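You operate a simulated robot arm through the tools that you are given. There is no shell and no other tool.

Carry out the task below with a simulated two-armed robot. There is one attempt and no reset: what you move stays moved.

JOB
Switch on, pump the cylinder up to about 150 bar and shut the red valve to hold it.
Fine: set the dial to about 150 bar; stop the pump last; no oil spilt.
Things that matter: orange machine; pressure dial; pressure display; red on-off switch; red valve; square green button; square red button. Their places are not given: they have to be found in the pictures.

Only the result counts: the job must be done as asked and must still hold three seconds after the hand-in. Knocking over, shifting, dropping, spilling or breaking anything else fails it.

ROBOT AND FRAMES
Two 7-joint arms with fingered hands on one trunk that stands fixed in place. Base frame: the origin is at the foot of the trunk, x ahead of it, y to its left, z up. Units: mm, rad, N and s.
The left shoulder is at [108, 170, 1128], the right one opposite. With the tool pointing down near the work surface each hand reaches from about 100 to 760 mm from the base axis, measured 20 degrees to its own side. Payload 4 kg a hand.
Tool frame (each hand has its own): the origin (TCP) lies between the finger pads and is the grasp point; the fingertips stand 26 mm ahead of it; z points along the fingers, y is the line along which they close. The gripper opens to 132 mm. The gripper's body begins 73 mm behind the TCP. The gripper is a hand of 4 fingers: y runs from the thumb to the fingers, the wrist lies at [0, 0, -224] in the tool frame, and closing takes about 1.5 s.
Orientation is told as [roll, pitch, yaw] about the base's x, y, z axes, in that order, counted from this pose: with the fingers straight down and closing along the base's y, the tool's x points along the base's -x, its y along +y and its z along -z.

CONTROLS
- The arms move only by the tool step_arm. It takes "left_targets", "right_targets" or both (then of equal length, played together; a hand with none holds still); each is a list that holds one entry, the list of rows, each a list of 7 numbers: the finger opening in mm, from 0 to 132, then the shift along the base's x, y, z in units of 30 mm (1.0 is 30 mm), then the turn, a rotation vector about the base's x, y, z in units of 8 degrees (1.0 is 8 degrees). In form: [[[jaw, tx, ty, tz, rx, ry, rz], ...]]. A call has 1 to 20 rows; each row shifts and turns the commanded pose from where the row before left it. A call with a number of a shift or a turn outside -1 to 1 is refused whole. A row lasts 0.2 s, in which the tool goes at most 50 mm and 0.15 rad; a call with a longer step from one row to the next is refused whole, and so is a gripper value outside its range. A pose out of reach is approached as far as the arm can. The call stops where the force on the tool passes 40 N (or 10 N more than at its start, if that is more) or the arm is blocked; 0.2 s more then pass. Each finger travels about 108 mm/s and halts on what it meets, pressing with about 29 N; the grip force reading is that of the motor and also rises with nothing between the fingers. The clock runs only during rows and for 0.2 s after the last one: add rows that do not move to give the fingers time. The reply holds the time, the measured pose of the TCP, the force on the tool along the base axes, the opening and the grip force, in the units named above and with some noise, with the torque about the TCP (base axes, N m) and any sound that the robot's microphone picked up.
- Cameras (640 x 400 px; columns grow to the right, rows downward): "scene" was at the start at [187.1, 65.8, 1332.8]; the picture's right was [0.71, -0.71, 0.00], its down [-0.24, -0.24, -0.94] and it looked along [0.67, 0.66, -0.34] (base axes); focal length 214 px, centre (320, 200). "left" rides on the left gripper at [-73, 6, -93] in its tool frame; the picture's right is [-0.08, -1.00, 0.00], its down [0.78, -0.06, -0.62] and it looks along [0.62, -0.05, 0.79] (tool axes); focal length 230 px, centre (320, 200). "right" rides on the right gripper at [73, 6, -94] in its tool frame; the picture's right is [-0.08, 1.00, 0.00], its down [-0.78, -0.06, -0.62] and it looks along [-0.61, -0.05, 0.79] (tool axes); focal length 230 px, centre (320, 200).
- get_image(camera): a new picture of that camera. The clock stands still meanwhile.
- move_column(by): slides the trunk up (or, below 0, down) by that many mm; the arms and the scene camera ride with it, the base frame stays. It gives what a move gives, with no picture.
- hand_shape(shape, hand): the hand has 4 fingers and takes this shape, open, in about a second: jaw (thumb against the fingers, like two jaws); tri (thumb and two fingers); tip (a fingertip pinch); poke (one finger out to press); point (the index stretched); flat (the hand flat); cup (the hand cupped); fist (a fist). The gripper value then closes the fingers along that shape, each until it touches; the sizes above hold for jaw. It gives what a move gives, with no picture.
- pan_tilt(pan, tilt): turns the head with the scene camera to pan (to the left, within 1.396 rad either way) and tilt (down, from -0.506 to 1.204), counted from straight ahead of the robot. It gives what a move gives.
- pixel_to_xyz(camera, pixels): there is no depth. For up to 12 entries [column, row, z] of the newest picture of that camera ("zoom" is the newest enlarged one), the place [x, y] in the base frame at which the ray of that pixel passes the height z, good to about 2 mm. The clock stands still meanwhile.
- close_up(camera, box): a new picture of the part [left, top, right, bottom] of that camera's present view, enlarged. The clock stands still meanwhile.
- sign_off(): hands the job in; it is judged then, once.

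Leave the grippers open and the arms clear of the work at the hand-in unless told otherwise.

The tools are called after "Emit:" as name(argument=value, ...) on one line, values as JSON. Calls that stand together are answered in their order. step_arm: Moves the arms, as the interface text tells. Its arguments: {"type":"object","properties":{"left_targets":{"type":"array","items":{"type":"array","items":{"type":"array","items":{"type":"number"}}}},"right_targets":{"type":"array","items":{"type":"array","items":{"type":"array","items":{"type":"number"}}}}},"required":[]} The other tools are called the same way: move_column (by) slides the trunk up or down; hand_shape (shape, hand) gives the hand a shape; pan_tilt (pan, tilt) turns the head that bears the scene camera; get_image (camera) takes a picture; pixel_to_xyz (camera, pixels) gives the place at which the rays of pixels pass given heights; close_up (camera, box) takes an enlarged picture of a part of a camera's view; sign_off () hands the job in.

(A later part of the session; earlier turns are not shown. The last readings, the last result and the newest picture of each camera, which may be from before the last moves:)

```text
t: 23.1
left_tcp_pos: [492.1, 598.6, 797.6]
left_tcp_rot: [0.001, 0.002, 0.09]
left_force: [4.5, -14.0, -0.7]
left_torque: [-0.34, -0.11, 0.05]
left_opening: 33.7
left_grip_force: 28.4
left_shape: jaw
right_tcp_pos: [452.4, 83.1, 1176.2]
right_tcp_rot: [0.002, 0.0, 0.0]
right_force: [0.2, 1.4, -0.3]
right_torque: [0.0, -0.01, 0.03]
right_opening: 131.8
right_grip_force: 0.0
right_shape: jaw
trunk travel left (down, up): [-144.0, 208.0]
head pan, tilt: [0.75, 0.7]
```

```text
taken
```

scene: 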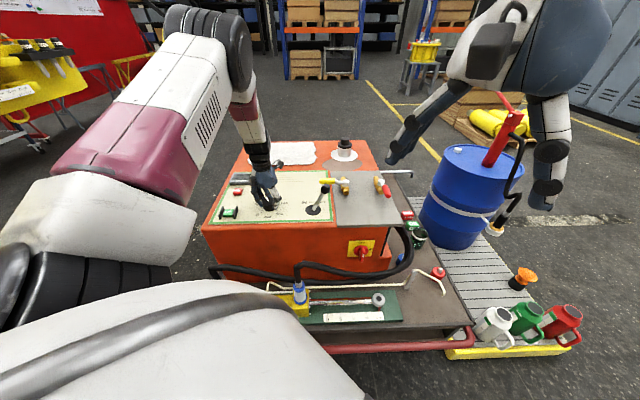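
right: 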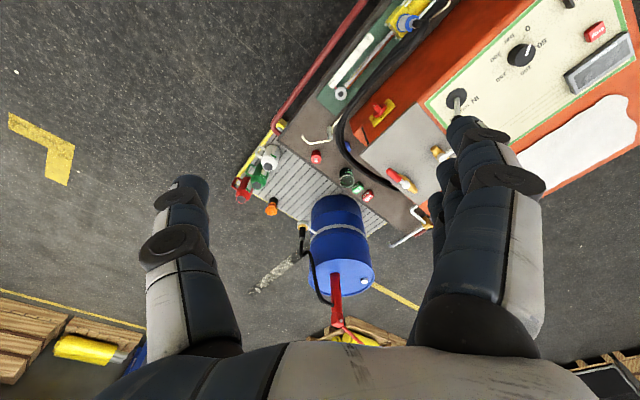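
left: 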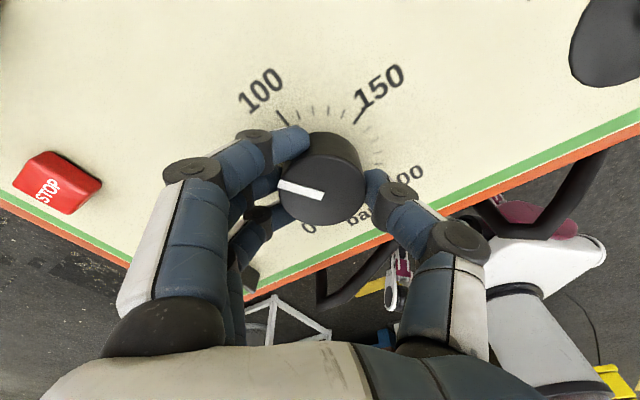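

The knob turned with the hand (pointer unchanged relative to the camera), now ≈75 bar. I release, lift 30 mm, rotate back to yaw 1.86, descend and look.

Emit:
step_arm(left_targets=[[[90, 0, 0, 0, 0, 0, 0], [90, 0, 0, 0, 0, 0, 0], [90, 0, 0, 0, 0, 0, 0], [90, 0, 0, 1, 0, 0, 0], [90, 0, 0, 0, 0, 0, 1], [90, 0, 0, 0, 0, 0, 1], [90, 0, 0, 0, 0, 0, 1], [90, 0, 0, 0, 0, 0, 1], [90, 0, 0, 0, 0, 0, 1], [90, 0, 0, 0, 0, 0, 1], [90, 0, 0, 0, 0, 0, 1], [90, 0, 0, 0, 0, 0, 1], [90, 0, 0, 0, 0, 0, 1], [90, 0, 0, 0, 0, 0, 1], [90, 0, 0, 0, 0, 0, 1], [90, 0, 0, 0, 0, 0, 1], [90, 0, 0, 0, 0, 0, 0.65], [90, 0, 0, 0, 0, 0, 0]]])

Emit:
get_image(camera="left")

Emit:
close_up(camera="left", box=[230, 80, 422, 200])

```text
t: 26.9
left_tcp_pos: [492.0, 599.5, 828.4]
left_tcp_rot: [0.0, 0.005, 1.86]
left_force: [0.1, 0.1, -0.4]
left_torque: [0.04, 0.03, 0.01]
left_opening: 89.9
left_grip_force: 0.0
left_shape: jaw
right_tcp_pos: [451.8, 84.5, 1175.7]
right_tcp_rot: [0.0, 0.001, 0.001]
right_force: [-0.1, -0.3, -0.2]
right_torque: [0.06, 0.02, 0.01]
right_opening: 132.0
right_grip_force: 0.1
right_shape: jaw
trunk travel left (down, up): [-144.0, 208.0]
head pan, tilt: [0.75, 0.7]
```

```text
taken
```

left: 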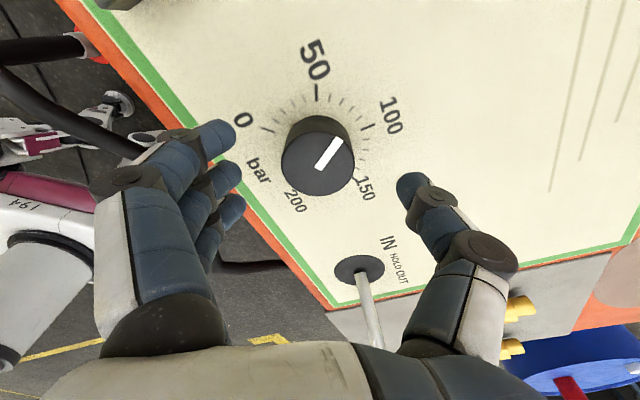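

```text
3.33 times, centred on (326, 140) of left
```

zoom: 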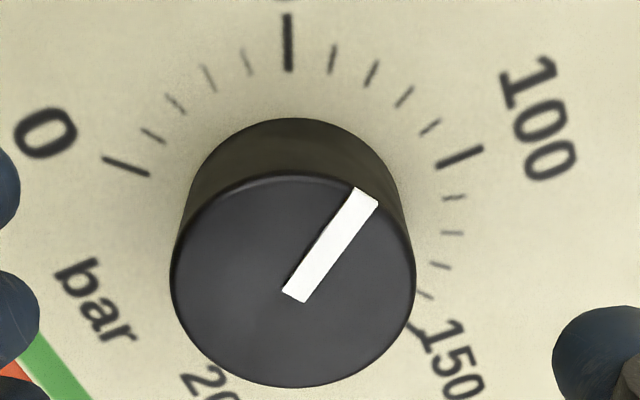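

The pointer now points halfway between 50 and 100 (≈75 bar). I descend, grip again and turn another 101°.

Emit:
step_arm(left_targets=[[[90, 0, 0, -1, 0, 0, 0], [90, 0, 0, 0, 0, 0, 0], [15, 0, 0, 0, 0, 0, 0], [15, 0, 0, 0, 0, 0, 0], [15, 0, 0, 0, 0, 0, 0], [15, 0, 0, 0, 0, 0, 0], [15, 0, 0, 0, 0, 0, 0], [15, 0, 0, 0, 0, 0, 0]]])

Emit:
step_arm(left_targets=[[[15, 0, 0, 0, 0, 0, -1], [15, 0, 0, 0, 0, 0, -1], [15, 0, 0, 0, 0, 0, -1], [15, 0, 0, 0, 0, 0, -1], [15, 0, 0, 0, 0, 0, -1], [15, 0, 0, 0, 0, 0, -1], [15, 0, 0, 0, 0, 0, -1], [15, 0, 0, 0, 0, 0, -1], [15, 0, 0, 0, 0, 0, -1], [15, 0, 0, 0, 0, 0, -1], [15, 0, 0, 0, 0, 0, -1], [15, 0, 0, 0, 0, 0, -1], [15, 0, 0, 0, 0, 0, -0.65], [15, 0, 0, 0, 0, 0, 0]]])

Emit:
get_image(camera="left")

```text
t: 28.7
left_tcp_pos: [491.9, 600.6, 798.8]
left_tcp_rot: [-0.001, 0.004, 1.858]
left_force: [0.2, 1.7, -1.8]
left_torque: [-0.01, 0.05, -0.02]
left_opening: 33.5
left_grip_force: 29.1
left_shape: jaw
right_tcp_pos: [452.4, 84.2, 1175.5]
right_tcp_rot: [0.001, 0.0, 0.0]
right_force: [0.4, -0.6, 0.3]
right_torque: [-0.02, 0.0, -0.01]
right_opening: 131.9
right_grip_force: 0.0
right_shape: jaw
trunk travel left (down, up): [-144.0, 208.0]
head pan, tilt: [0.75, 0.7]
```

```text
t: 31.7
left_tcp_pos: [492.7, 599.3, 797.1]
left_tcp_rot: [0.0, 0.003, 0.088]
left_force: [14.1, -13.1, -0.9]
left_torque: [-0.31, -0.22, 0.03]
left_opening: 33.6
left_grip_force: 28.7
left_shape: jaw
right_tcp_pos: [454.0, 83.1, 1175.0]
right_tcp_rot: [0.001, 0.001, 0.002]
right_force: [-1.0, 0.4, 0.0]
right_torque: [-0.01, -0.01, 0.02]
right_opening: 131.6
right_grip_force: 0.0
right_shape: jaw
trunk travel left (down, up): [-144.0, 208.0]
head pan, tilt: [0.75, 0.7]
```

```text
taken
```

left: 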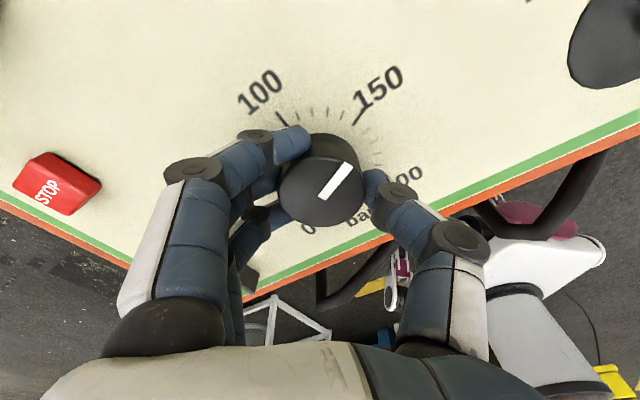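

Now I release, lift the hand by ~120 mm, and turn it so the camera sees the dial for a reading.

Emit:
step_arm(left_targets=[[[90, 0, 0, 0, 0, 0, 0], [90, 0, 0, 0, 0, 0, 0], [90, 0, 0, 0, 0, 0, 0], [90, 0, 0, 1, 0, 0, 0], [90, 0, 0, 1, 0, 0, 0.9], [90, 0, 0, 1, 0, 0, 0.9], [90, 0, 0, 1, 0, 0, 0.9], [90, 0, 0, 0, 0, 0, 0.9], [90, 0, 0, 0, 0, 0, 0.9], [90, 0, 0, 0, 0, 0, 0]]])

Emit:
get_image(camera="left")

Emit:
close_up(camera="left", box=[255, 75, 383, 155])

```text
t: 33.9
left_tcp_pos: [491.8, 599.6, 917.3]
left_tcp_rot: [0.002, 0.004, 0.721]
left_force: [-0.5, 0.6, 0.1]
left_torque: [-0.02, 0.02, 0.0]
left_opening: 89.8
left_grip_force: 0.0
left_shape: jaw
right_tcp_pos: [453.0, 83.0, 1175.2]
right_tcp_rot: [0.0, 0.001, 0.0]
right_force: [-0.4, -0.7, -0.5]
right_torque: [-0.01, 0.03, 0.0]
right_opening: 131.8
right_grip_force: 0.1
right_shape: jaw
trunk travel left (down, up): [-144.0, 208.0]
head pan, tilt: [0.75, 0.7]
```

```text
taken
```

left: 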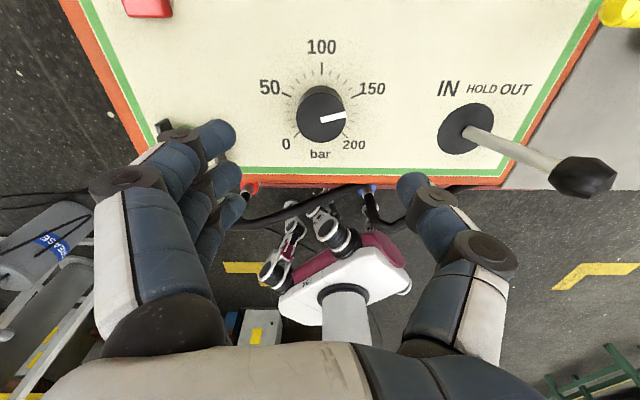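

```text
5.00 times, centred on (319, 115) of left
```

zoom: 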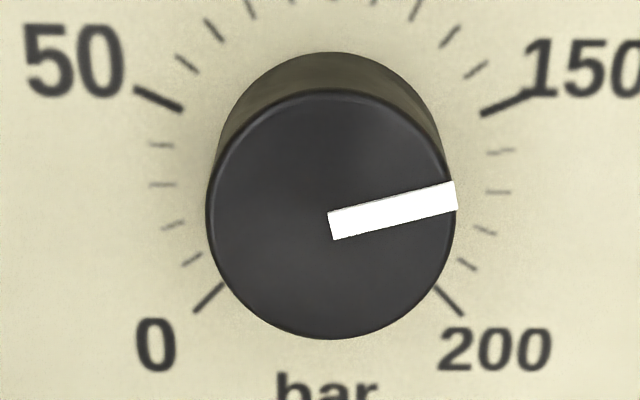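

The pointer is a bit past 150. I measure its direction accurately with rays at the knob top (z 788) and the 50/150 ticks at the panel surface (z 761).

Emit:
pixel_to_xyz(camera="left", pixels=[[321.4, 120.4, 788], [346.4, 114.0, 788], [286.6, 94.6, 761], [355.6, 95.6, 761], [296.8, 135, 761], [345, 135, 761], [321, 112, 788]])

Emit:
close_up(camera="left", box=[240, 50, 400, 150])

```text
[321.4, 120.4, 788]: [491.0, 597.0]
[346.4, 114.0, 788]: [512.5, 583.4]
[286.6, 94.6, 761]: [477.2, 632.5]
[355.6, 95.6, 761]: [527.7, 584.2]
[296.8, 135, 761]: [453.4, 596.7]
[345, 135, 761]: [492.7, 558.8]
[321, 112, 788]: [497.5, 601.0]
```

```text
4.00 times, centred on (320, 100) of left
```

zoom: 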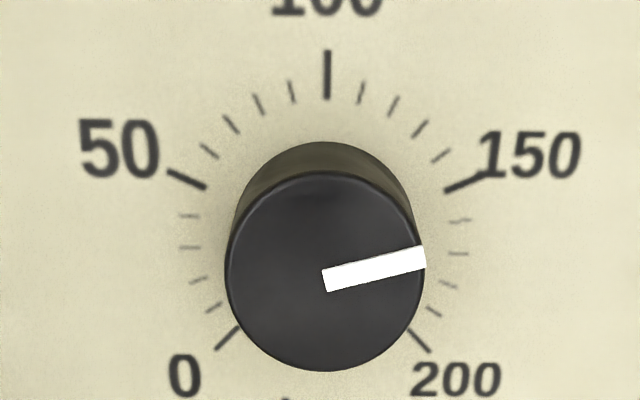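

Pointer is ≈76° right of "100" against 67.5° for 150 — i.e. about 156 bar. I go down again, grip, turn back (counter-clockwise) by 8.5°, release, lift, and look again.

Emit:
step_arm(left_targets=[[[90, 0, 0, -1, 0, 0, 0], [90, 0, 0, -1, 0, 0, 0], [90, 0, 0, -1, 0, 0, 0], [90, 0, 0, -1, 0, 0, 0], [90, 0, 0, 0, 0, 0, 0], [15, 0, 0, 0, 0, 0, 0], [15, 0, 0, 0, 0, 0, 0], [15, 0, 0, 0, 0, 0, 0], [15, 0, 0, 0, 0, 0, 0], [15, 0, 0, 0, 0, 0, 0], [15, 0, 0, 0, 0, 0, 0]]])

Emit:
close_up(camera="left", box=[230, 100, 422, 220])

```text
t: 36.3
left_tcp_pos: [492.1, 600.6, 797.1]
left_tcp_rot: [-0.002, 0.003, 0.718]
left_force: [-0.1, -0.3, -2.1]
left_torque: [-0.01, -0.02, -0.04]
left_opening: 33.7
left_grip_force: 28.3
left_shape: jaw
right_tcp_pos: [452.7, 84.8, 1175.4]
right_tcp_rot: [-0.001, 0.0, 0.0]
right_force: [-1.0, 0.5, 0.4]
right_torque: [0.0, -0.01, 0.01]
right_opening: 131.9
right_grip_force: 0.0
right_shape: jaw
trunk travel left (down, up): [-144.0, 208.0]
head pan, tilt: [0.75, 0.7]
```

```text
3.33 times, centred on (326, 160) of left
```

zoom: 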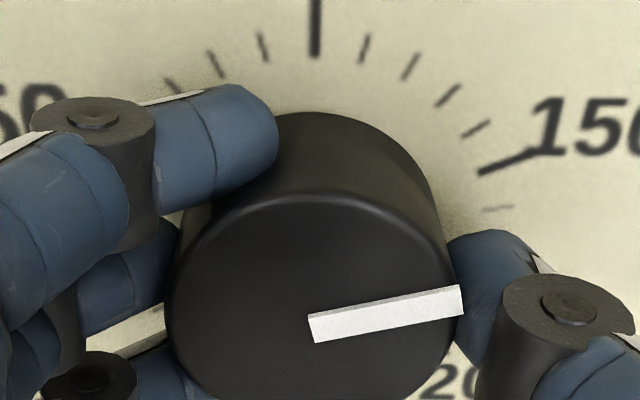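

Grip is firm. I turn back by 8.5°, release and lift to look.

Emit:
step_arm(left_targets=[[[15, 0, 0, 0, 0, 0, 0.53], [15, 0, 0, 0, 0, 0, 0.53], [15, 0, 0, 0, 0, 0, 0], [90, 0, 0, 0, 0, 0, 0], [90, 0, 0, 0, 0, 0, 0], [90, 0, 0, 0, 0, 0, 0], [90, 0, 0, 1, 0, 0, 0], [90, 0, 0, 1, 0, 0, 0], [90, 0, 0, 1, 0, 0, 0], [90, 0, 0, 1, 0, 0, 0], [90, 0, 0, 0, 0, 0, 0]]])

Emit:
close_up(camera="left", box=[240, 50, 400, 150])

Emit:
get_image(camera="left")

```text
t: 38.7
left_tcp_pos: [492.1, 600.3, 917.4]
left_tcp_rot: [0.002, 0.004, 0.869]
left_force: [-0.4, 0.6, 0.6]
left_torque: [-0.04, 0.0, 0.01]
left_opening: 89.6
left_grip_force: 0.1
left_shape: jaw
right_tcp_pos: [452.8, 84.5, 1176.2]
right_tcp_rot: [0.0, 0.001, -0.001]
right_force: [0.2, 0.2, -0.7]
right_torque: [-0.01, 0.01, 0.0]
right_opening: 131.8
right_grip_force: 0.0
right_shape: jaw
trunk travel left (down, up): [-144.0, 208.0]
head pan, tilt: [0.75, 0.7]
```

```text
4.00 times, centred on (320, 100) of left
```

zoom: 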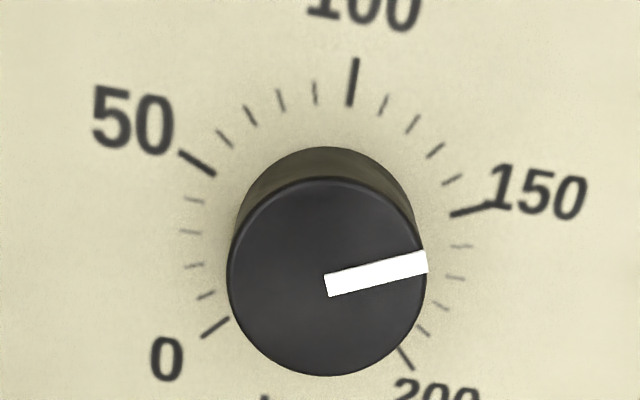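

```text
taken
```

left: 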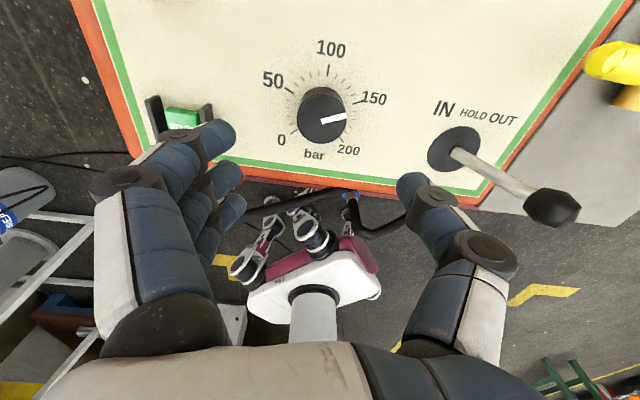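

The pointer is now parallel to the 150 tick (≈149-150 bar). Next the on-off switch at about (640,275,647) on the front face. I first move the right arm out of the way to the right and lift the left hand a bit.

Emit:
step_arm(left_targets=[[[90, 0, 0, 1, 0, 0, -0.44], [90, 0, 0, 1, 0, 0, 0], [90, 0, 0, 1, 0, 0, 0], [90, 0, 0, 0, 0, 0, 0], [90, 0, 0, 0, 0, 0, 0], [90, 0, 0, 0, 0, 0, 0], [90, 0, 0, 0, 0, 0, 0], [90, 0, 0, 0, 0, 0, 0], [90, 0, 0, 0, 0, 0, 0], [90, 0, 0, 0, 0, 0, 0], [90, 0, 0, 0, 0, 0, 0], [90, 0, 0, 0, 0, 0, 0]]], right_targets=[[[130, 0, -0.95, 0, 0, 0, 0], [130, 0, -0.95, 0, 0, 0, 0], [130, 0, -0.95, 0, 0, 0, 0], [130, 0, -0.95, 0, 0, 0, 0], [130, 0, -0.95, 0, 0, 0, 0], [130, 0, -0.95, 0, 0, 0, 0], [130, 0, -0.95, 0, 0, 0, 0], [130, 0, -0.95, 0, 0, 0, 0], [130, 0, -0.95, 0, 0, 0, 0], [130, 0, -0.95, 0, 0, 0, 0], [130, 0, -0.95, 0, 0, 0, 0], [130, 0, -0.95, 0, 0, 0, 0]]])

Emit:
get_image(camera="scene")

```text
t: 41.3
left_tcp_pos: [490.9, 599.3, 1007.9]
left_tcp_rot: [-0.001, 0.004, 0.806]
left_force: [0.3, -0.3, 0.0]
left_torque: [0.01, -0.01, -0.01]
left_opening: 89.7
left_grip_force: 0.0
left_shape: jaw
right_tcp_pos: [452.4, -257.9, 1176.4]
right_tcp_rot: [0.0, 0.0, -0.001]
right_force: [0.2, -0.6, -1.2]
right_torque: [0.02, 0.0, -0.04]
right_opening: 130.2
right_grip_force: 0.0
right_shape: jaw
trunk travel left (down, up): [-144.0, 208.0]
head pan, tilt: [0.75, 0.7]
```

```text
taken
```

scene: 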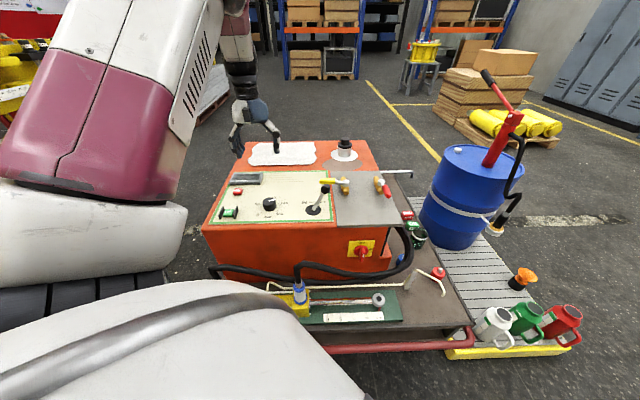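

The view is clear now. I zoom on the switch region (330-430, 215-290) and the display before moving.

Emit:
close_up(camera="scene", box=[310, 215, 438, 295])

Emit:
pixel_to_xyz(camera="scene", pixels=[[361, 248, 600], [361, 248, 650], [361, 248, 700], [350, 275, 550], [350, 275, 600]])

```text
5.00 times, centred on (374, 255) of scene
```

zoom: 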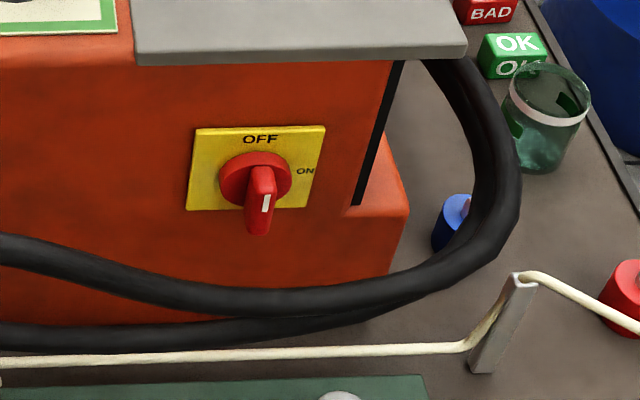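

```text
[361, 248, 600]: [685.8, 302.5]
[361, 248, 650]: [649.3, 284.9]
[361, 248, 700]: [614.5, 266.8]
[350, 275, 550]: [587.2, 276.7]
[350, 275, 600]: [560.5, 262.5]
```

Hoses run below the switch (z≈570), so I'll approach the switch from above-front. I move the left hand across to a viewing pose in front of the switch: TCP ≈(522,157), tilting the fingers to horizontal along the machine's depth direction.

Emit:
step_arm(left_targets=[[[90, 0.07, -0.98, -0.25, 0.542, -0.518, 0], [90, 0.07, -0.98, -0.25, 0.542, -0.518, 0], [90, 0.07, -0.98, -0.25, 0.542, -0.518, 0], [90, 0.07, -0.98, -0.25, 0.542, -0.518, 0], [90, 0.07, -0.98, -0.25, 0.542, -0.518, 0], [90, 0.07, -0.98, -0.25, 0.542, -0.518, 0], [90, 0.07, -0.98, -0.25, 0.542, -0.518, 0], [90, 0.07, -0.98, -0.25, 0.542, -0.518, 0], [90, 0.07, -0.98, -0.25, 0.542, -0.518, 0], [90, 0.07, -0.98, -0.25, 0.542, -0.518, 0], [90, 0.07, -0.98, -0.25, 0.542, -0.518, 0], [90, 0, 0, 0, 0, 0, 0]]])

Emit:
get_image(camera="left")

Emit:
get_image(camera="scene")

```text
t: 43.9
left_tcp_pos: [514.4, 278.1, 926.5]
left_tcp_rot: [0.002, -1.152, 0.804]
left_force: [0.1, -0.6, -0.4]
left_torque: [0.02, 0.02, -0.02]
left_opening: 89.6
left_grip_force: 0.0
left_shape: jaw
right_tcp_pos: [451.3, -258.0, 1176.0]
right_tcp_rot: [0.001, 0.002, 0.0]
right_force: [0.2, 0.5, -0.2]
right_torque: [0.01, -0.02, 0.0]
right_opening: 130.4
right_grip_force: 0.1
right_shape: jaw
trunk travel left (down, up): [-144.0, 208.0]
head pan, tilt: [0.75, 0.7]
```

```text
taken
```

left: 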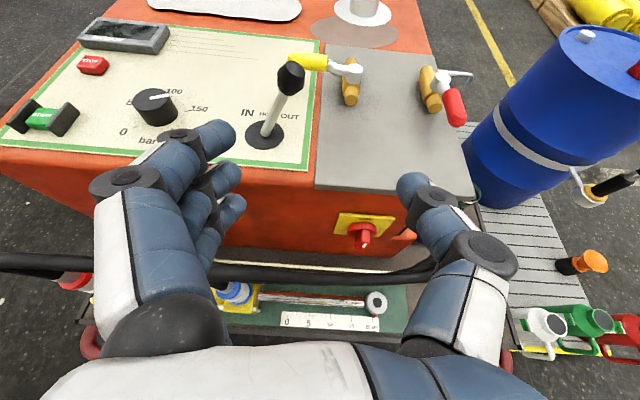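

```text
taken
```

scene: 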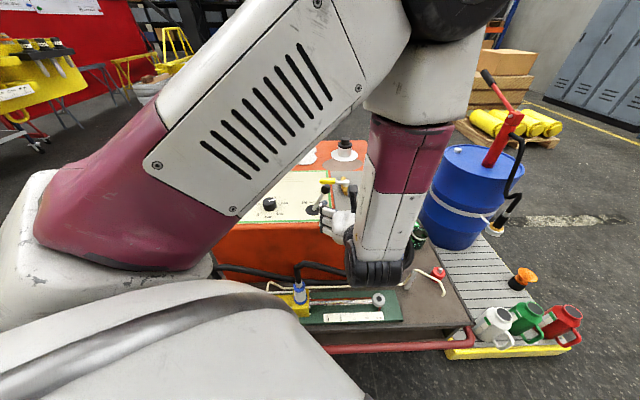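

A superb view: switch at (363,235), red valve at (432,85)-(457,108). I zoom on both and take rays.

Emit:
close_up(camera="left", box=[310, 190, 438, 270])

Emit:
close_up(camera="left", box=[370, 50, 498, 130])

```text
5.00 times, centred on (374, 230) of left
```

zoom: 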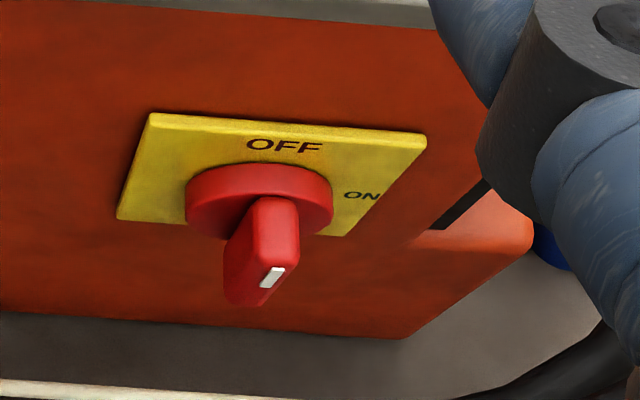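

```text
5.00 times, centred on (434, 90) of left
```

zoom: 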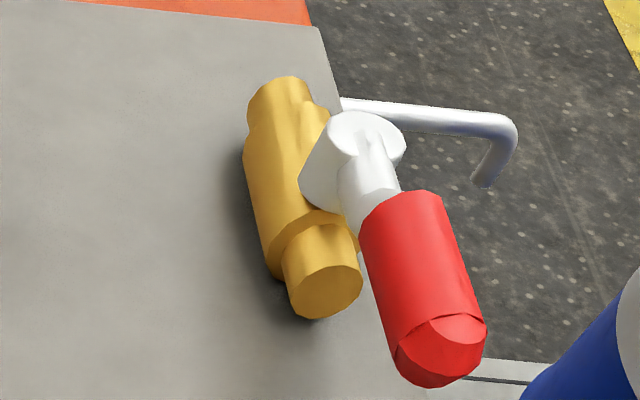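

Taking rays for the switch's plate centre (359.4,225), hub (362,230), blade front (361,247), and valve pivot (442,78.5), handle tip (458,120), handle start (447,90).

Emit:
pixel_to_xyz(camera="left", pixels=[[359.4, 225, 620], [359.4, 225, 680], [362, 230, 620], [362, 230, 680], [361, 247, 620], [361, 247, 680]])

Emit:
pixel_to_xyz(camera="left", pixels=[[442, 78.5, 780], [442, 78.5, 840], [458, 120, 780], [458, 120, 840], [434, 107, 760], [434, 107, 800], [426, 70, 760], [426, 70, 800]])

```text
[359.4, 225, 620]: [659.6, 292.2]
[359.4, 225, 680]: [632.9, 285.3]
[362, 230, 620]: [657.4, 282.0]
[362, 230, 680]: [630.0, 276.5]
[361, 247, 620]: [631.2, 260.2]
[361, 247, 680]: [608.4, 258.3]
```

```text
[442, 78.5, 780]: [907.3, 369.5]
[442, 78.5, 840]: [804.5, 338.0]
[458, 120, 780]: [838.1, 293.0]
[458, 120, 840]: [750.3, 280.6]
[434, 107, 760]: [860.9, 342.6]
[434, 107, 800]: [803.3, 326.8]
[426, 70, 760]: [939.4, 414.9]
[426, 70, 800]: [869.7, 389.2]
```

Switch: plate centre ≈ (648,287,650), blade front ≈ (620,259), blade ≈13 mm thick and vertical. I lower the trunk by 100 mm for better reach, then move the left hand to a pre-grasp 60 mm short of the blade along the tool axis.

Emit:
move_column(by=-100)

Emit:
get_image(camera="left")

```text
t: 45.2
left_tcp_pos: [515.2, 275.8, 792.9]
left_tcp_rot: [0.144, -1.082, 0.679]
left_force: [-0.3, 0.8, 0.9]
left_torque: [0.01, 0.01, 0.01]
left_opening: 89.9
left_grip_force: 0.0
left_shape: jaw
right_tcp_pos: [450.7, -258.3, 1077.4]
right_tcp_rot: [0.001, -0.003, 0.0]
right_force: [-1.4, 0.3, -0.2]
right_torque: [-0.01, -0.03, -0.01]
right_opening: 130.5
right_grip_force: 0.0
right_shape: jaw
trunk travel left (down, up): [-44.0, 308.0]
head pan, tilt: [0.75, 0.7]
```

```text
taken
```

left: 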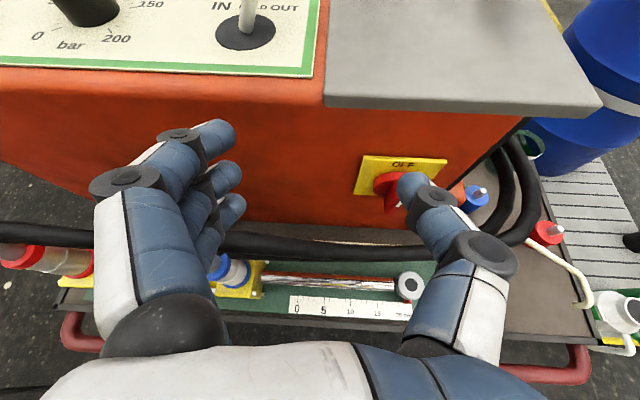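

The arm settled slightly differently (z 793, some twist). I run a null row to see what the commanded pose now is.

Emit:
step_arm(left_targets=[[[90, 0, 0, 0, 0, 0, 0], [90, 0, 0, 0, 0, 0, 0]]])

```text
t: 45.8
left_tcp_pos: [516.9, 276.3, 791.5]
left_tcp_rot: [0.149, -1.081, 0.675]
left_force: [-0.8, -0.2, -0.4]
left_torque: [-0.02, -0.01, -0.02]
left_opening: 89.8
left_grip_force: 0.0
left_shape: jaw
right_tcp_pos: [453.7, -257.5, 1076.6]
right_tcp_rot: [-0.001, 0.0, -0.002]
right_force: [0.9, -0.4, 0.5]
right_torque: [0.01, -0.02, 0.01]
right_opening: 130.1
right_grip_force: 0.0
right_shape: jaw
trunk travel left (down, up): [-44.0, 308.0]
head pan, tilt: [0.75, 0.7]
```

The commanded pose equals the measured one. I correct the small twist and move to a pre-grasp 80 mm short of the blade: about (571,209,695).

Emit:
step_arm(left_targets=[[[80, 0.455, -0.557, -0.8, -0.17, -0.18, -0.15], [80, 0.455, -0.557, -0.8, -0.17, -0.18, -0.15], [80, 0.455, -0.557, -0.8, 0, 0, 0], [80, 0.455, -0.557, -0.8, 0, 0, 0], [80, 0, 0, 0, 0, 0, 0]]])

Emit:
get_image(camera="left")

Emit:
get_image(camera="scene")

```text
t: 47.0
left_tcp_pos: [569.8, 209.7, 696.5]
left_tcp_rot: [0.001, -1.088, 0.765]
left_force: [0.2, 0.5, 0.3]
left_torque: [0.02, 0.02, 0.0]
left_opening: 80.5
left_grip_force: 0.0
left_shape: jaw
right_tcp_pos: [452.5, -258.0, 1075.5]
right_tcp_rot: [0.0, 0.001, -0.001]
right_force: [-0.5, -0.4, -0.5]
right_torque: [0.01, -0.02, -0.03]
right_opening: 130.2
right_grip_force: 0.1
right_shape: jaw
trunk travel left (down, up): [-44.0, 308.0]
head pan, tilt: [0.75, 0.7]
```

```text
taken
```

left: 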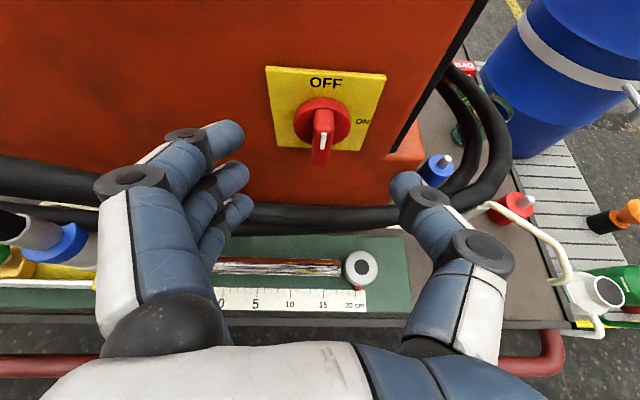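

```text
taken
```

scene: 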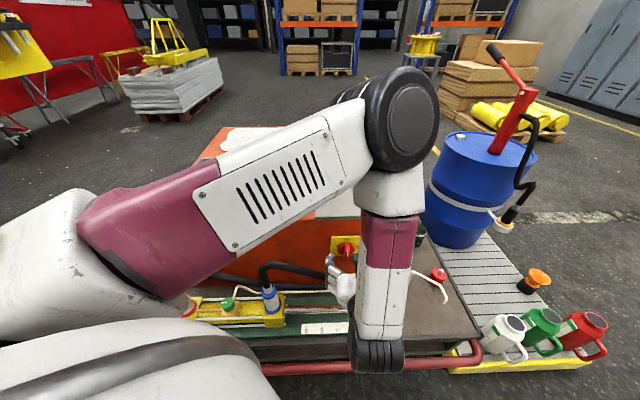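

Clear view of the switch at (322,125). Zoom for precise alignment.

Emit:
close_up(camera="left", box=[260, 55, 404, 175])

Emit:
pixel_to_xyz(camera="left", pixels=[[320, 145, 640], [320, 145, 660], [326, 104, 650], [326, 104, 670]])

```text
3.33 times, centred on (332, 115) of left
```

zoom: 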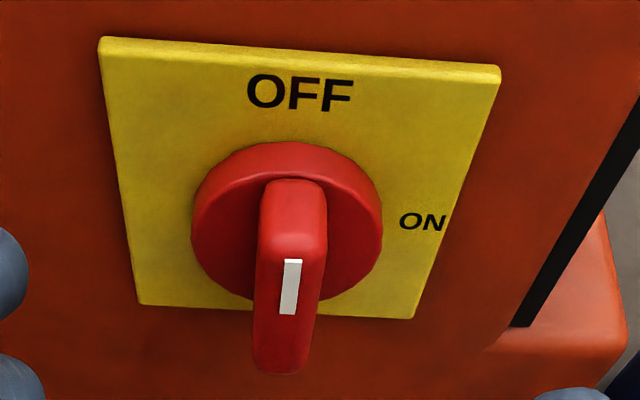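

```text
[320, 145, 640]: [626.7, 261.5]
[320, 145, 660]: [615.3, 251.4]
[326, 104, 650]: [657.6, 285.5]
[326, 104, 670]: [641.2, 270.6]
```

Refined: switch axis z≈635, plate at (656,291), blade front ≈ (625.5,259.5). Target TCP ≈ (626,260,641). I move there with the jaw open at 80.

Emit:
step_arm(left_targets=[[[80, 0.23, 0, -0.6, 0, 0, 0], [80, 0.41, 0.42, -0.31, 0, 0, 0], [80, 0.41, 0.42, -0.31, 0, 0, 0], [80, 0.41, 0.42, -0.31, 0, 0, 0], [80, 0.2, 0.22, -0.15, 0, 0, 0], [80, 0, 0, 0, 0, 0, 0]]])

Emit:
get_image(camera="left")

```text
t: 48.4
left_tcp_pos: [620.7, 253.3, 644.5]
left_tcp_rot: [0.001, -1.088, 0.763]
left_force: [0.3, 0.2, 0.8]
left_torque: [0.03, -0.02, -0.01]
left_opening: 80.5
left_grip_force: 0.1
left_shape: jaw
right_tcp_pos: [453.1, -258.1, 1075.6]
right_tcp_rot: [0.0, -0.001, 0.001]
right_force: [0.7, -0.7, 0.4]
right_torque: [0.0, 0.0, 0.02]
right_opening: 130.0
right_grip_force: 0.0
right_shape: jaw
trunk travel left (down, up): [-44.0, 308.0]
head pan, tilt: [0.75, 0.7]
```

```text
taken
```

left: 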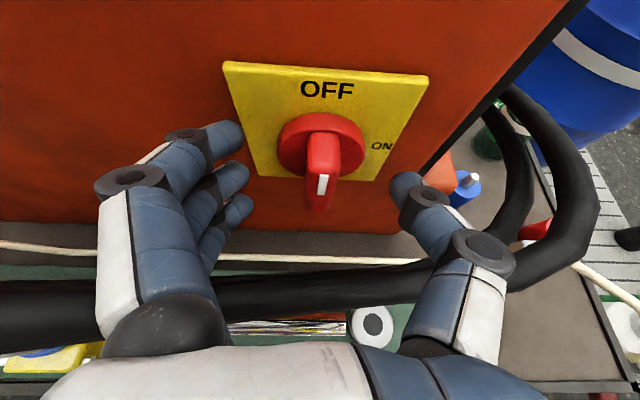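

The blade is centred at column 320 and ≈12 mm ahead of the TCP. I advance 9 mm more and close on it.

Emit:
step_arm(left_targets=[[[80, 0.18, 0.19, -0.14, 0, 0, 0], [80, 0, 0, 0, 0, 0, 0], [5, 0, 0, 0, 0, 0, 0], [5, 0, 0, 0, 0, 0, 0], [5, 0, 0, 0, 0, 0, 0], [5, 0, 0, 0, 0, 0, 0], [5, 0, 0, 0, 0, 0, 0], [5, 0, 0, 0, 0, 0, 0], [5, 0, 0, 0, 0, 0, 0]]])

Emit:
get_image(camera="left")

```text
t: 50.4
left_tcp_pos: [626.3, 260.5, 640.6]
left_tcp_rot: [0.001, -1.088, 0.763]
left_force: [-2.5, -1.1, -1.4]
left_torque: [-0.01, 0.0, -0.17]
left_opening: 33.9
left_grip_force: 29.3
left_shape: jaw
right_tcp_pos: [451.2, -257.5, 1076.3]
right_tcp_rot: [0.0, -0.002, 0.0]
right_force: [-0.4, -0.8, 0.0]
right_torque: [-0.01, 0.02, 0.01]
right_opening: 130.2
right_grip_force: 0.2
right_shape: jaw
trunk travel left (down, up): [-44.0, 308.0]
head pan, tilt: [0.75, 0.7]
```

```text
taken
```

left: 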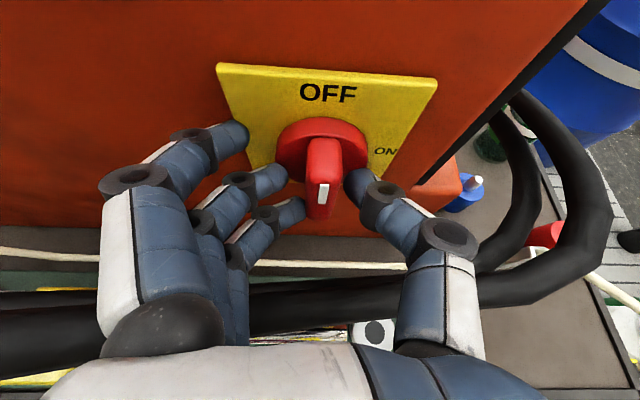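

Middle and ring fingers and thumb hold the blade, but the index tip seems stopped on the plate. I open, back off 6 mm and close again for a cleaner grip.

Emit:
step_arm(left_targets=[[[60, 0, 0, 0, 0, 0, 0], [60, 0, 0, 0, 0, 0, 0], [60, -0.13, -0.13, 0.05, 0, 0, 0], [60, 0, 0, 0, 0, 0, 0], [5, 0, 0, 0, 0, 0, 0], [5, 0, 0, 0, 0, 0, 0], [5, 0, 0, 0, 0, 0, 0], [5, 0, 0, 0, 0, 0, 0], [5, 0, 0, 0, 0, 0, 0], [5, 0, 0, 0, 0, 0, 0], [5, 0, 0, 0, 0, 0, 0]]])

Emit:
close_up(camera="left", box=[200, 80, 440, 230])

```text
t: 52.8
left_tcp_pos: [622.7, 256.1, 641.8]
left_tcp_rot: [0.001, -1.087, 0.764]
left_force: [-0.8, 2.1, 2.6]
left_torque: [0.19, -0.01, 0.18]
left_opening: 15.3
left_grip_force: 28.6
left_shape: jaw
right_tcp_pos: [453.0, -258.9, 1075.5]
right_tcp_rot: [-0.001, 0.0, 0.002]
right_force: [-0.3, -0.2, -0.6]
right_torque: [-0.04, 0.01, -0.01]
right_opening: 129.9
right_grip_force: 0.2
right_shape: jaw
trunk travel left (down, up): [-44.0, 308.0]
head pan, tilt: [0.75, 0.7]
```

```text
2.67 times, centred on (320, 155) of left
```

zoom: 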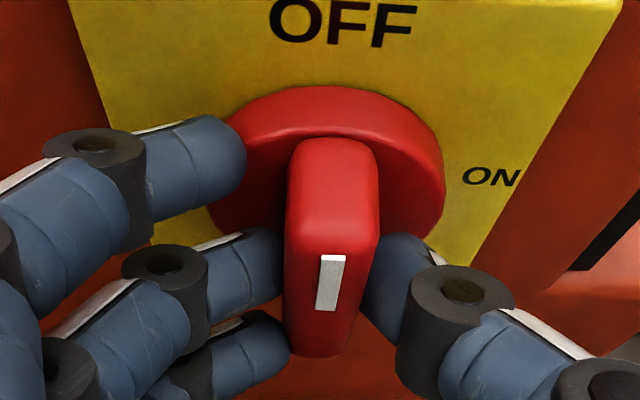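

Good grip on the blade (15.3 mm). I turn clockwise about the switch axis, first 4 steps of 8°, watching forces.

Emit:
step_arm(left_targets=[[[5, 0, 0, 0, 0.69, 0.71, 0], [5, 0, 0, 0, 0.69, 0.71, 0], [5, 0, 0, 0, 0.69, 0.71, 0], [5, 0, 0, 0, 0.69, 0.71, 0], [5, 0, 0, 0, 0, 0, 0]]])

Emit:
get_image(camera="left")

```text
t: 54.0
left_tcp_pos: [623.4, 253.6, 642.4]
left_tcp_rot: [0.906, -0.842, -0.006]
left_force: [14.7, -12.5, 4.4]
left_torque: [0.05, -0.34, -0.3]
left_opening: 15.3
left_grip_force: 29.6
left_shape: jaw
right_tcp_pos: [453.1, -258.6, 1075.5]
right_tcp_rot: [0.002, 0.0, -0.001]
right_force: [-0.2, 0.7, -0.6]
right_torque: [-0.02, 0.0, 0.03]
right_opening: 130.4
right_grip_force: 0.0
right_shape: jaw
trunk travel left (down, up): [-44.0, 308.0]
head pan, tilt: [0.75, 0.7]
```

```text
taken
```

left: 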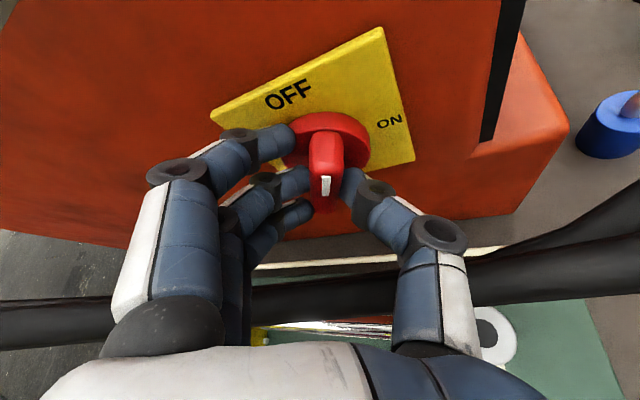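

The blade turns (≈32° so far); a sideways force of ~19 N tells the true axis is slightly lower. I continue with small corrective shifts.

Emit:
step_arm(left_targets=[[[5, 0.1, -0.1, -0.02, 0.5, 0.5, 0], [5, 0.03, -0.03, -0.03, 0.69, 0.71, 0], [5, 0.03, -0.03, -0.03, 0.69, 0.71, 0], [5, 0.02, -0.02, -0.04, 0.69, 0.71, 0], [5, 0, 0, 0, 0, 0, 0]]])

Emit:
get_image(camera="left")

```text
t: 55.2
left_tcp_pos: [626.8, 251.0, 639.0]
left_tcp_rot: [1.293, -0.425, -0.238]
left_force: [5.8, 3.9, 8.8]
left_torque: [0.39, -0.31, -0.05]
left_opening: 15.3
left_grip_force: 28.8
left_shape: jaw
right_tcp_pos: [452.9, -259.3, 1076.4]
right_tcp_rot: [0.002, 0.0, 0.001]
right_force: [-0.1, -0.3, 0.5]
right_torque: [0.0, -0.01, -0.01]
right_opening: 130.3
right_grip_force: 0.1
right_shape: jaw
trunk travel left (down, up): [-44.0, 308.0]
head pan, tilt: [0.75, 0.7]
```

```text
taken
```

left: 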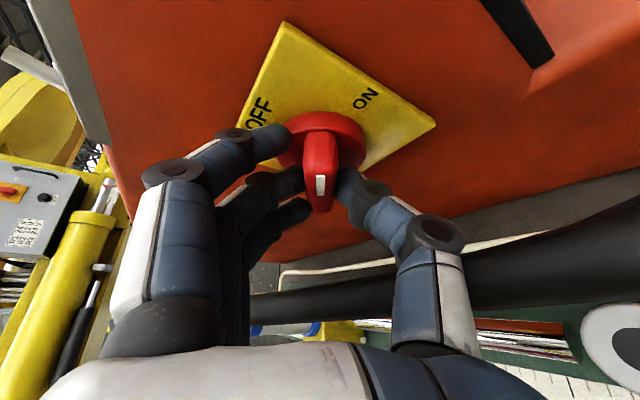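

About 60° turned. The hose lies near below the thumb, so I continue in small portions: two more steps.

Emit:
step_arm(left_targets=[[[5, 0.02, -0.02, -0.04, 0.69, 0.71, 0], [5, 0.02, -0.02, -0.03, 0.69, 0.71, 0], [5, 0, 0, 0, 0, 0, 0]]])

Emit:
get_image(camera="left")

Emit:
get_image(camera="scene")

```text
t: 56.0
left_tcp_pos: [627.4, 249.0, 637.0]
left_tcp_rot: [1.436, -0.184, -0.278]
left_force: [-1.6, 9.0, 7.3]
left_torque: [0.4, -0.24, 0.03]
left_opening: 14.8
left_grip_force: 29.4
left_shape: jaw
right_tcp_pos: [451.3, -256.9, 1077.2]
right_tcp_rot: [0.001, 0.0, 0.002]
right_force: [-0.2, -0.1, -0.7]
right_torque: [0.01, 0.02, -0.02]
right_opening: 130.2
right_grip_force: 0.1
right_shape: jaw
trunk travel left (down, up): [-44.0, 308.0]
head pan, tilt: [0.75, 0.7]
```

```text
taken
```

left: 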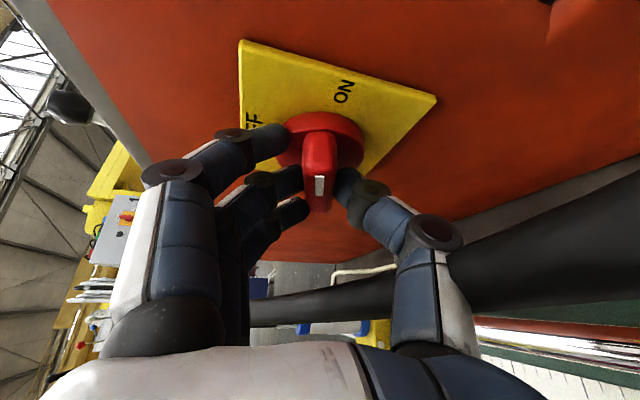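

```text
taken
```

scene: 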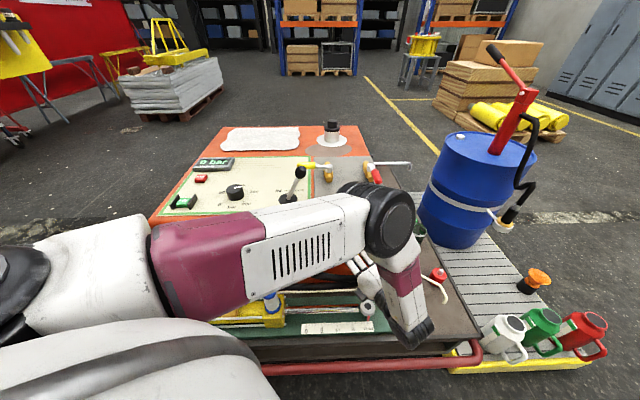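

The display lit up: "0 bar" – the machine is on. I finish the turn to about 90° with two smaller steps so the switch sits fully at ON.

Emit:
step_arm(left_targets=[[[5, 0.02, -0.02, -0.03, 0.55, 0.57, 0], [5, 0.02, -0.02, -0.03, 0.55, 0.57, 0], [5, 0, 0, 0, 0, 0, 0]]])

Emit:
get_image(camera="left")

Emit:
close_up(camera="scene", box=[150, 140, 310, 240])

```text
t: 56.8
left_tcp_pos: [628.8, 248.1, 635.1]
left_tcp_rot: [1.538, 0.011, -0.286]
left_force: [-14.2, 17.0, 7.4]
left_torque: [0.35, -0.2, 0.19]
left_opening: 14.6
left_grip_force: 29.4
left_shape: jaw
right_tcp_pos: [449.8, -256.2, 1076.5]
right_tcp_rot: [-0.001, -0.002, 0.0]
right_force: [0.0, -0.2, 0.6]
right_torque: [-0.01, -0.04, -0.03]
right_opening: 130.1
right_grip_force: 0.1
right_shape: jaw
trunk travel left (down, up): [-44.0, 308.0]
head pan, tilt: [0.75, 0.7]
```

```text
taken
```

left: 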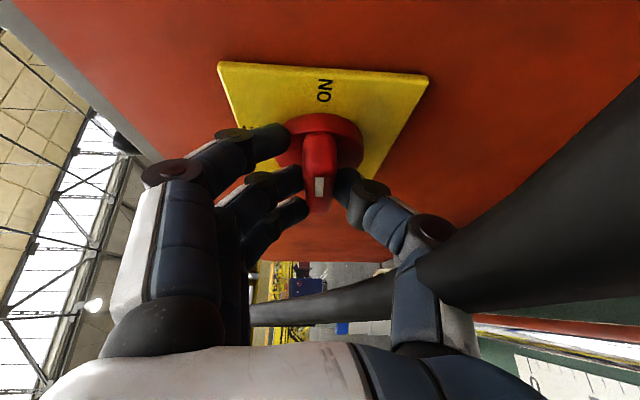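

```text
4.00 times, centred on (230, 190) of scene
```

zoom: 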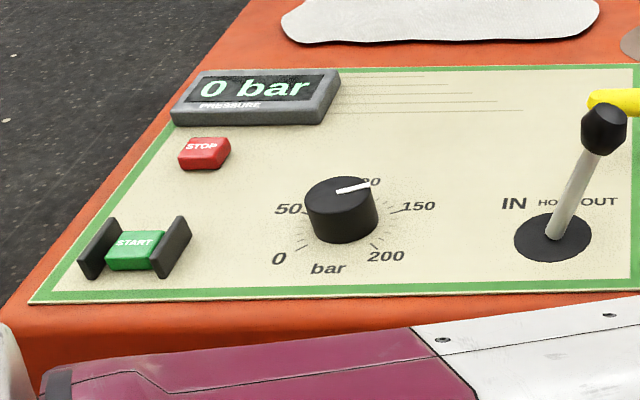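

The blade now points to ON and the display is lit. I open only slightly (to 36, since the hose lies below the thumb) and check the force.

Emit:
step_arm(left_targets=[[[36, 0, 0, 0, 0, 0, 0], [36, 0, 0, 0, 0, 0, 0], [36, 0, 0, 0, 0, 0, 0]]])

Emit:
get_image(camera="left")

```text
t: 57.6
left_tcp_pos: [630.5, 246.4, 634.5]
left_tcp_rot: [1.537, 0.01, -0.291]
left_force: [-0.4, 0.9, 0.2]
left_torque: [-0.03, 0.01, 0.01]
left_opening: 35.6
left_grip_force: 0.1
left_shape: jaw
right_tcp_pos: [453.5, -258.2, 1076.0]
right_tcp_rot: [0.0, 0.001, -0.001]
right_force: [0.2, 0.8, 0.2]
right_torque: [0.0, 0.0, -0.06]
right_opening: 130.0
right_grip_force: 0.0
right_shape: jaw
trunk travel left (down, up): [-44.0, 308.0]
head pan, tilt: [0.75, 0.7]
```

```text
taken
```

left: 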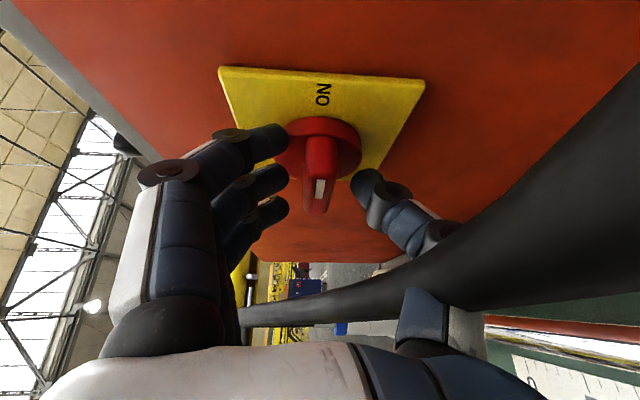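

The hand is free of force. I retreat slowly along the machine's depth axis toward the robot (small steps, watching the force because of the hose).

Emit:
step_arm(left_targets=[[[36, -0.2, -0.2, 0.1, 0, 0, 0], [36, -0.2, -0.2, 0.1, 0, 0, 0], [36, 0, 0, 0, 0, 0, 0]]])

Emit:
get_image(camera="left")

```text
t: 58.4
left_tcp_pos: [618.3, 235.5, 641.2]
left_tcp_rot: [1.537, 0.01, -0.288]
left_force: [-0.2, -0.6, -0.3]
left_torque: [-0.02, 0.01, 0.0]
left_opening: 35.6
left_grip_force: 0.0
left_shape: jaw
right_tcp_pos: [453.0, -258.4, 1076.1]
right_tcp_rot: [0.001, 0.0, 0.0]
right_force: [0.4, -1.1, 0.0]
right_torque: [0.06, 0.01, 0.0]
right_opening: 130.5
right_grip_force: 0.0
right_shape: jaw
trunk travel left (down, up): [-44.0, 308.0]
head pan, tilt: [0.75, 0.7]
```

```text
taken
```

left: 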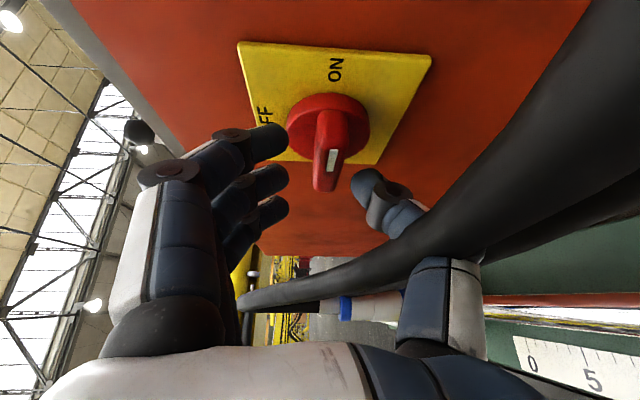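

No force at all, and the blade is nearly cleared. I continue straight back along the depth axis before rising.

Emit:
step_arm(left_targets=[[[36, -0.3, -0.3, 0, 0, 0, 0], [36, -0.3, -0.3, 0, 0, 0, 0], [36, -0.4, -0.4, 0, 0, 0, 0], [36, -0.4, -0.4, 0, 0, 0, 0], [36, 0, 0, 0, 0, 0, 0]]])

Emit:
get_image(camera="left")

Emit:
get_image(camera="scene")

```text
t: 59.6
left_tcp_pos: [575.6, 194.3, 640.5]
left_tcp_rot: [1.537, 0.01, -0.29]
left_force: [0.2, -0.5, 0.2]
left_torque: [-0.01, -0.01, 0.0]
left_opening: 35.6
left_grip_force: 0.0
left_shape: jaw
right_tcp_pos: [454.0, -257.7, 1075.6]
right_tcp_rot: [-0.002, 0.0, -0.001]
right_force: [0.4, 0.2, 0.1]
right_torque: [-0.04, 0.02, 0.01]
right_opening: 130.1
right_grip_force: 0.0
right_shape: jaw
trunk travel left (down, up): [-44.0, 308.0]
head pan, tilt: [0.75, 0.7]
```

```text
taken
```

left: 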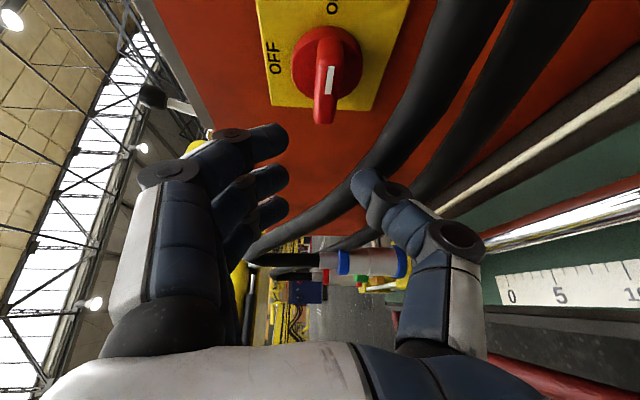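

```text
taken
```

scene: 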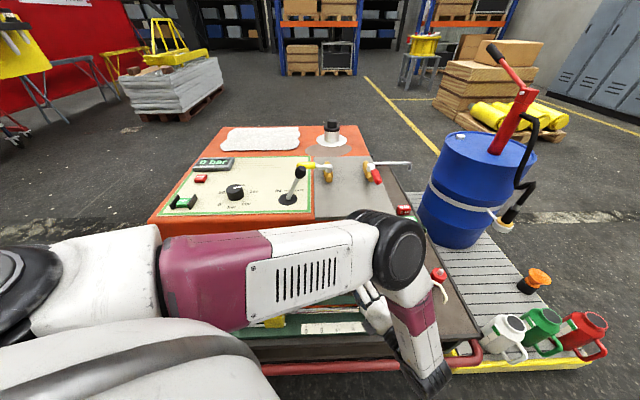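

The thumb is clear of the hose, the switch blade points to ON, the display shows 0 bar. I rotate the hand back (−90°) while raising it.

Emit:
step_arm(left_targets=[[[60, -0.1, -0.1, 0.5, -0.69, -0.71, 0], [60, 0, 0, 0.6, -0.69, -0.71, 0], [60, 0, 0, 0.7, -0.69, -0.71, 0], [60, 0, 0, 0.7, -0.69, -0.71, 0], [60, 0, 0, 0.7, -0.69, -0.71, 0], [60, 0, 0, 0.7, -0.69, -0.71, 0], [60, 0, 0, 0.7, -0.69, -0.71, 0], [60, 0, 0, 0.7, -0.69, -0.71, 0], [60, 0, 0, 0.7, -0.69, -0.71, 0], [60, 0, 0, 0.7, -0.69, -0.71, 0], [60, 0, 0, 0.7, -0.69, -0.71, 0], [60, 0, 0, 0.7, -0.22, -0.24, 0], [60, 0, 0, 0, 0, 0, 0]]])

Emit:
get_image(camera="left")

Emit:
get_image(camera="scene")

```text
t: 62.4
left_tcp_pos: [572.5, 190.2, 883.7]
left_tcp_rot: [-0.005, -1.09, 0.767]
left_force: [-1.0, -0.4, 0.4]
left_torque: [-0.04, 0.0, -0.01]
left_opening: 59.1
left_grip_force: 0.1
left_shape: jaw
right_tcp_pos: [452.3, -257.6, 1076.0]
right_tcp_rot: [0.001, -0.001, -0.001]
right_force: [-0.8, -0.3, 0.4]
right_torque: [0.01, 0.01, -0.01]
right_opening: 130.4
right_grip_force: 0.1
right_shape: jaw
trunk travel left (down, up): [-44.0, 308.0]
head pan, tilt: [0.75, 0.7]
```

```text
taken
```

left: 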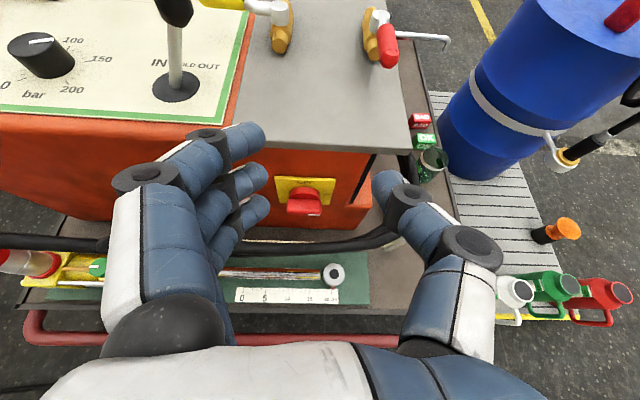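

```text
taken
```

scene: 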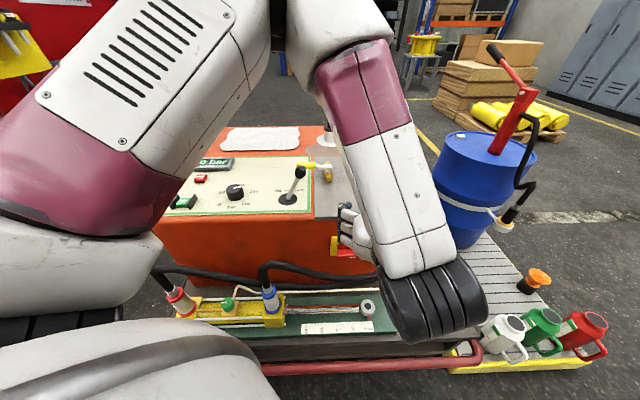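

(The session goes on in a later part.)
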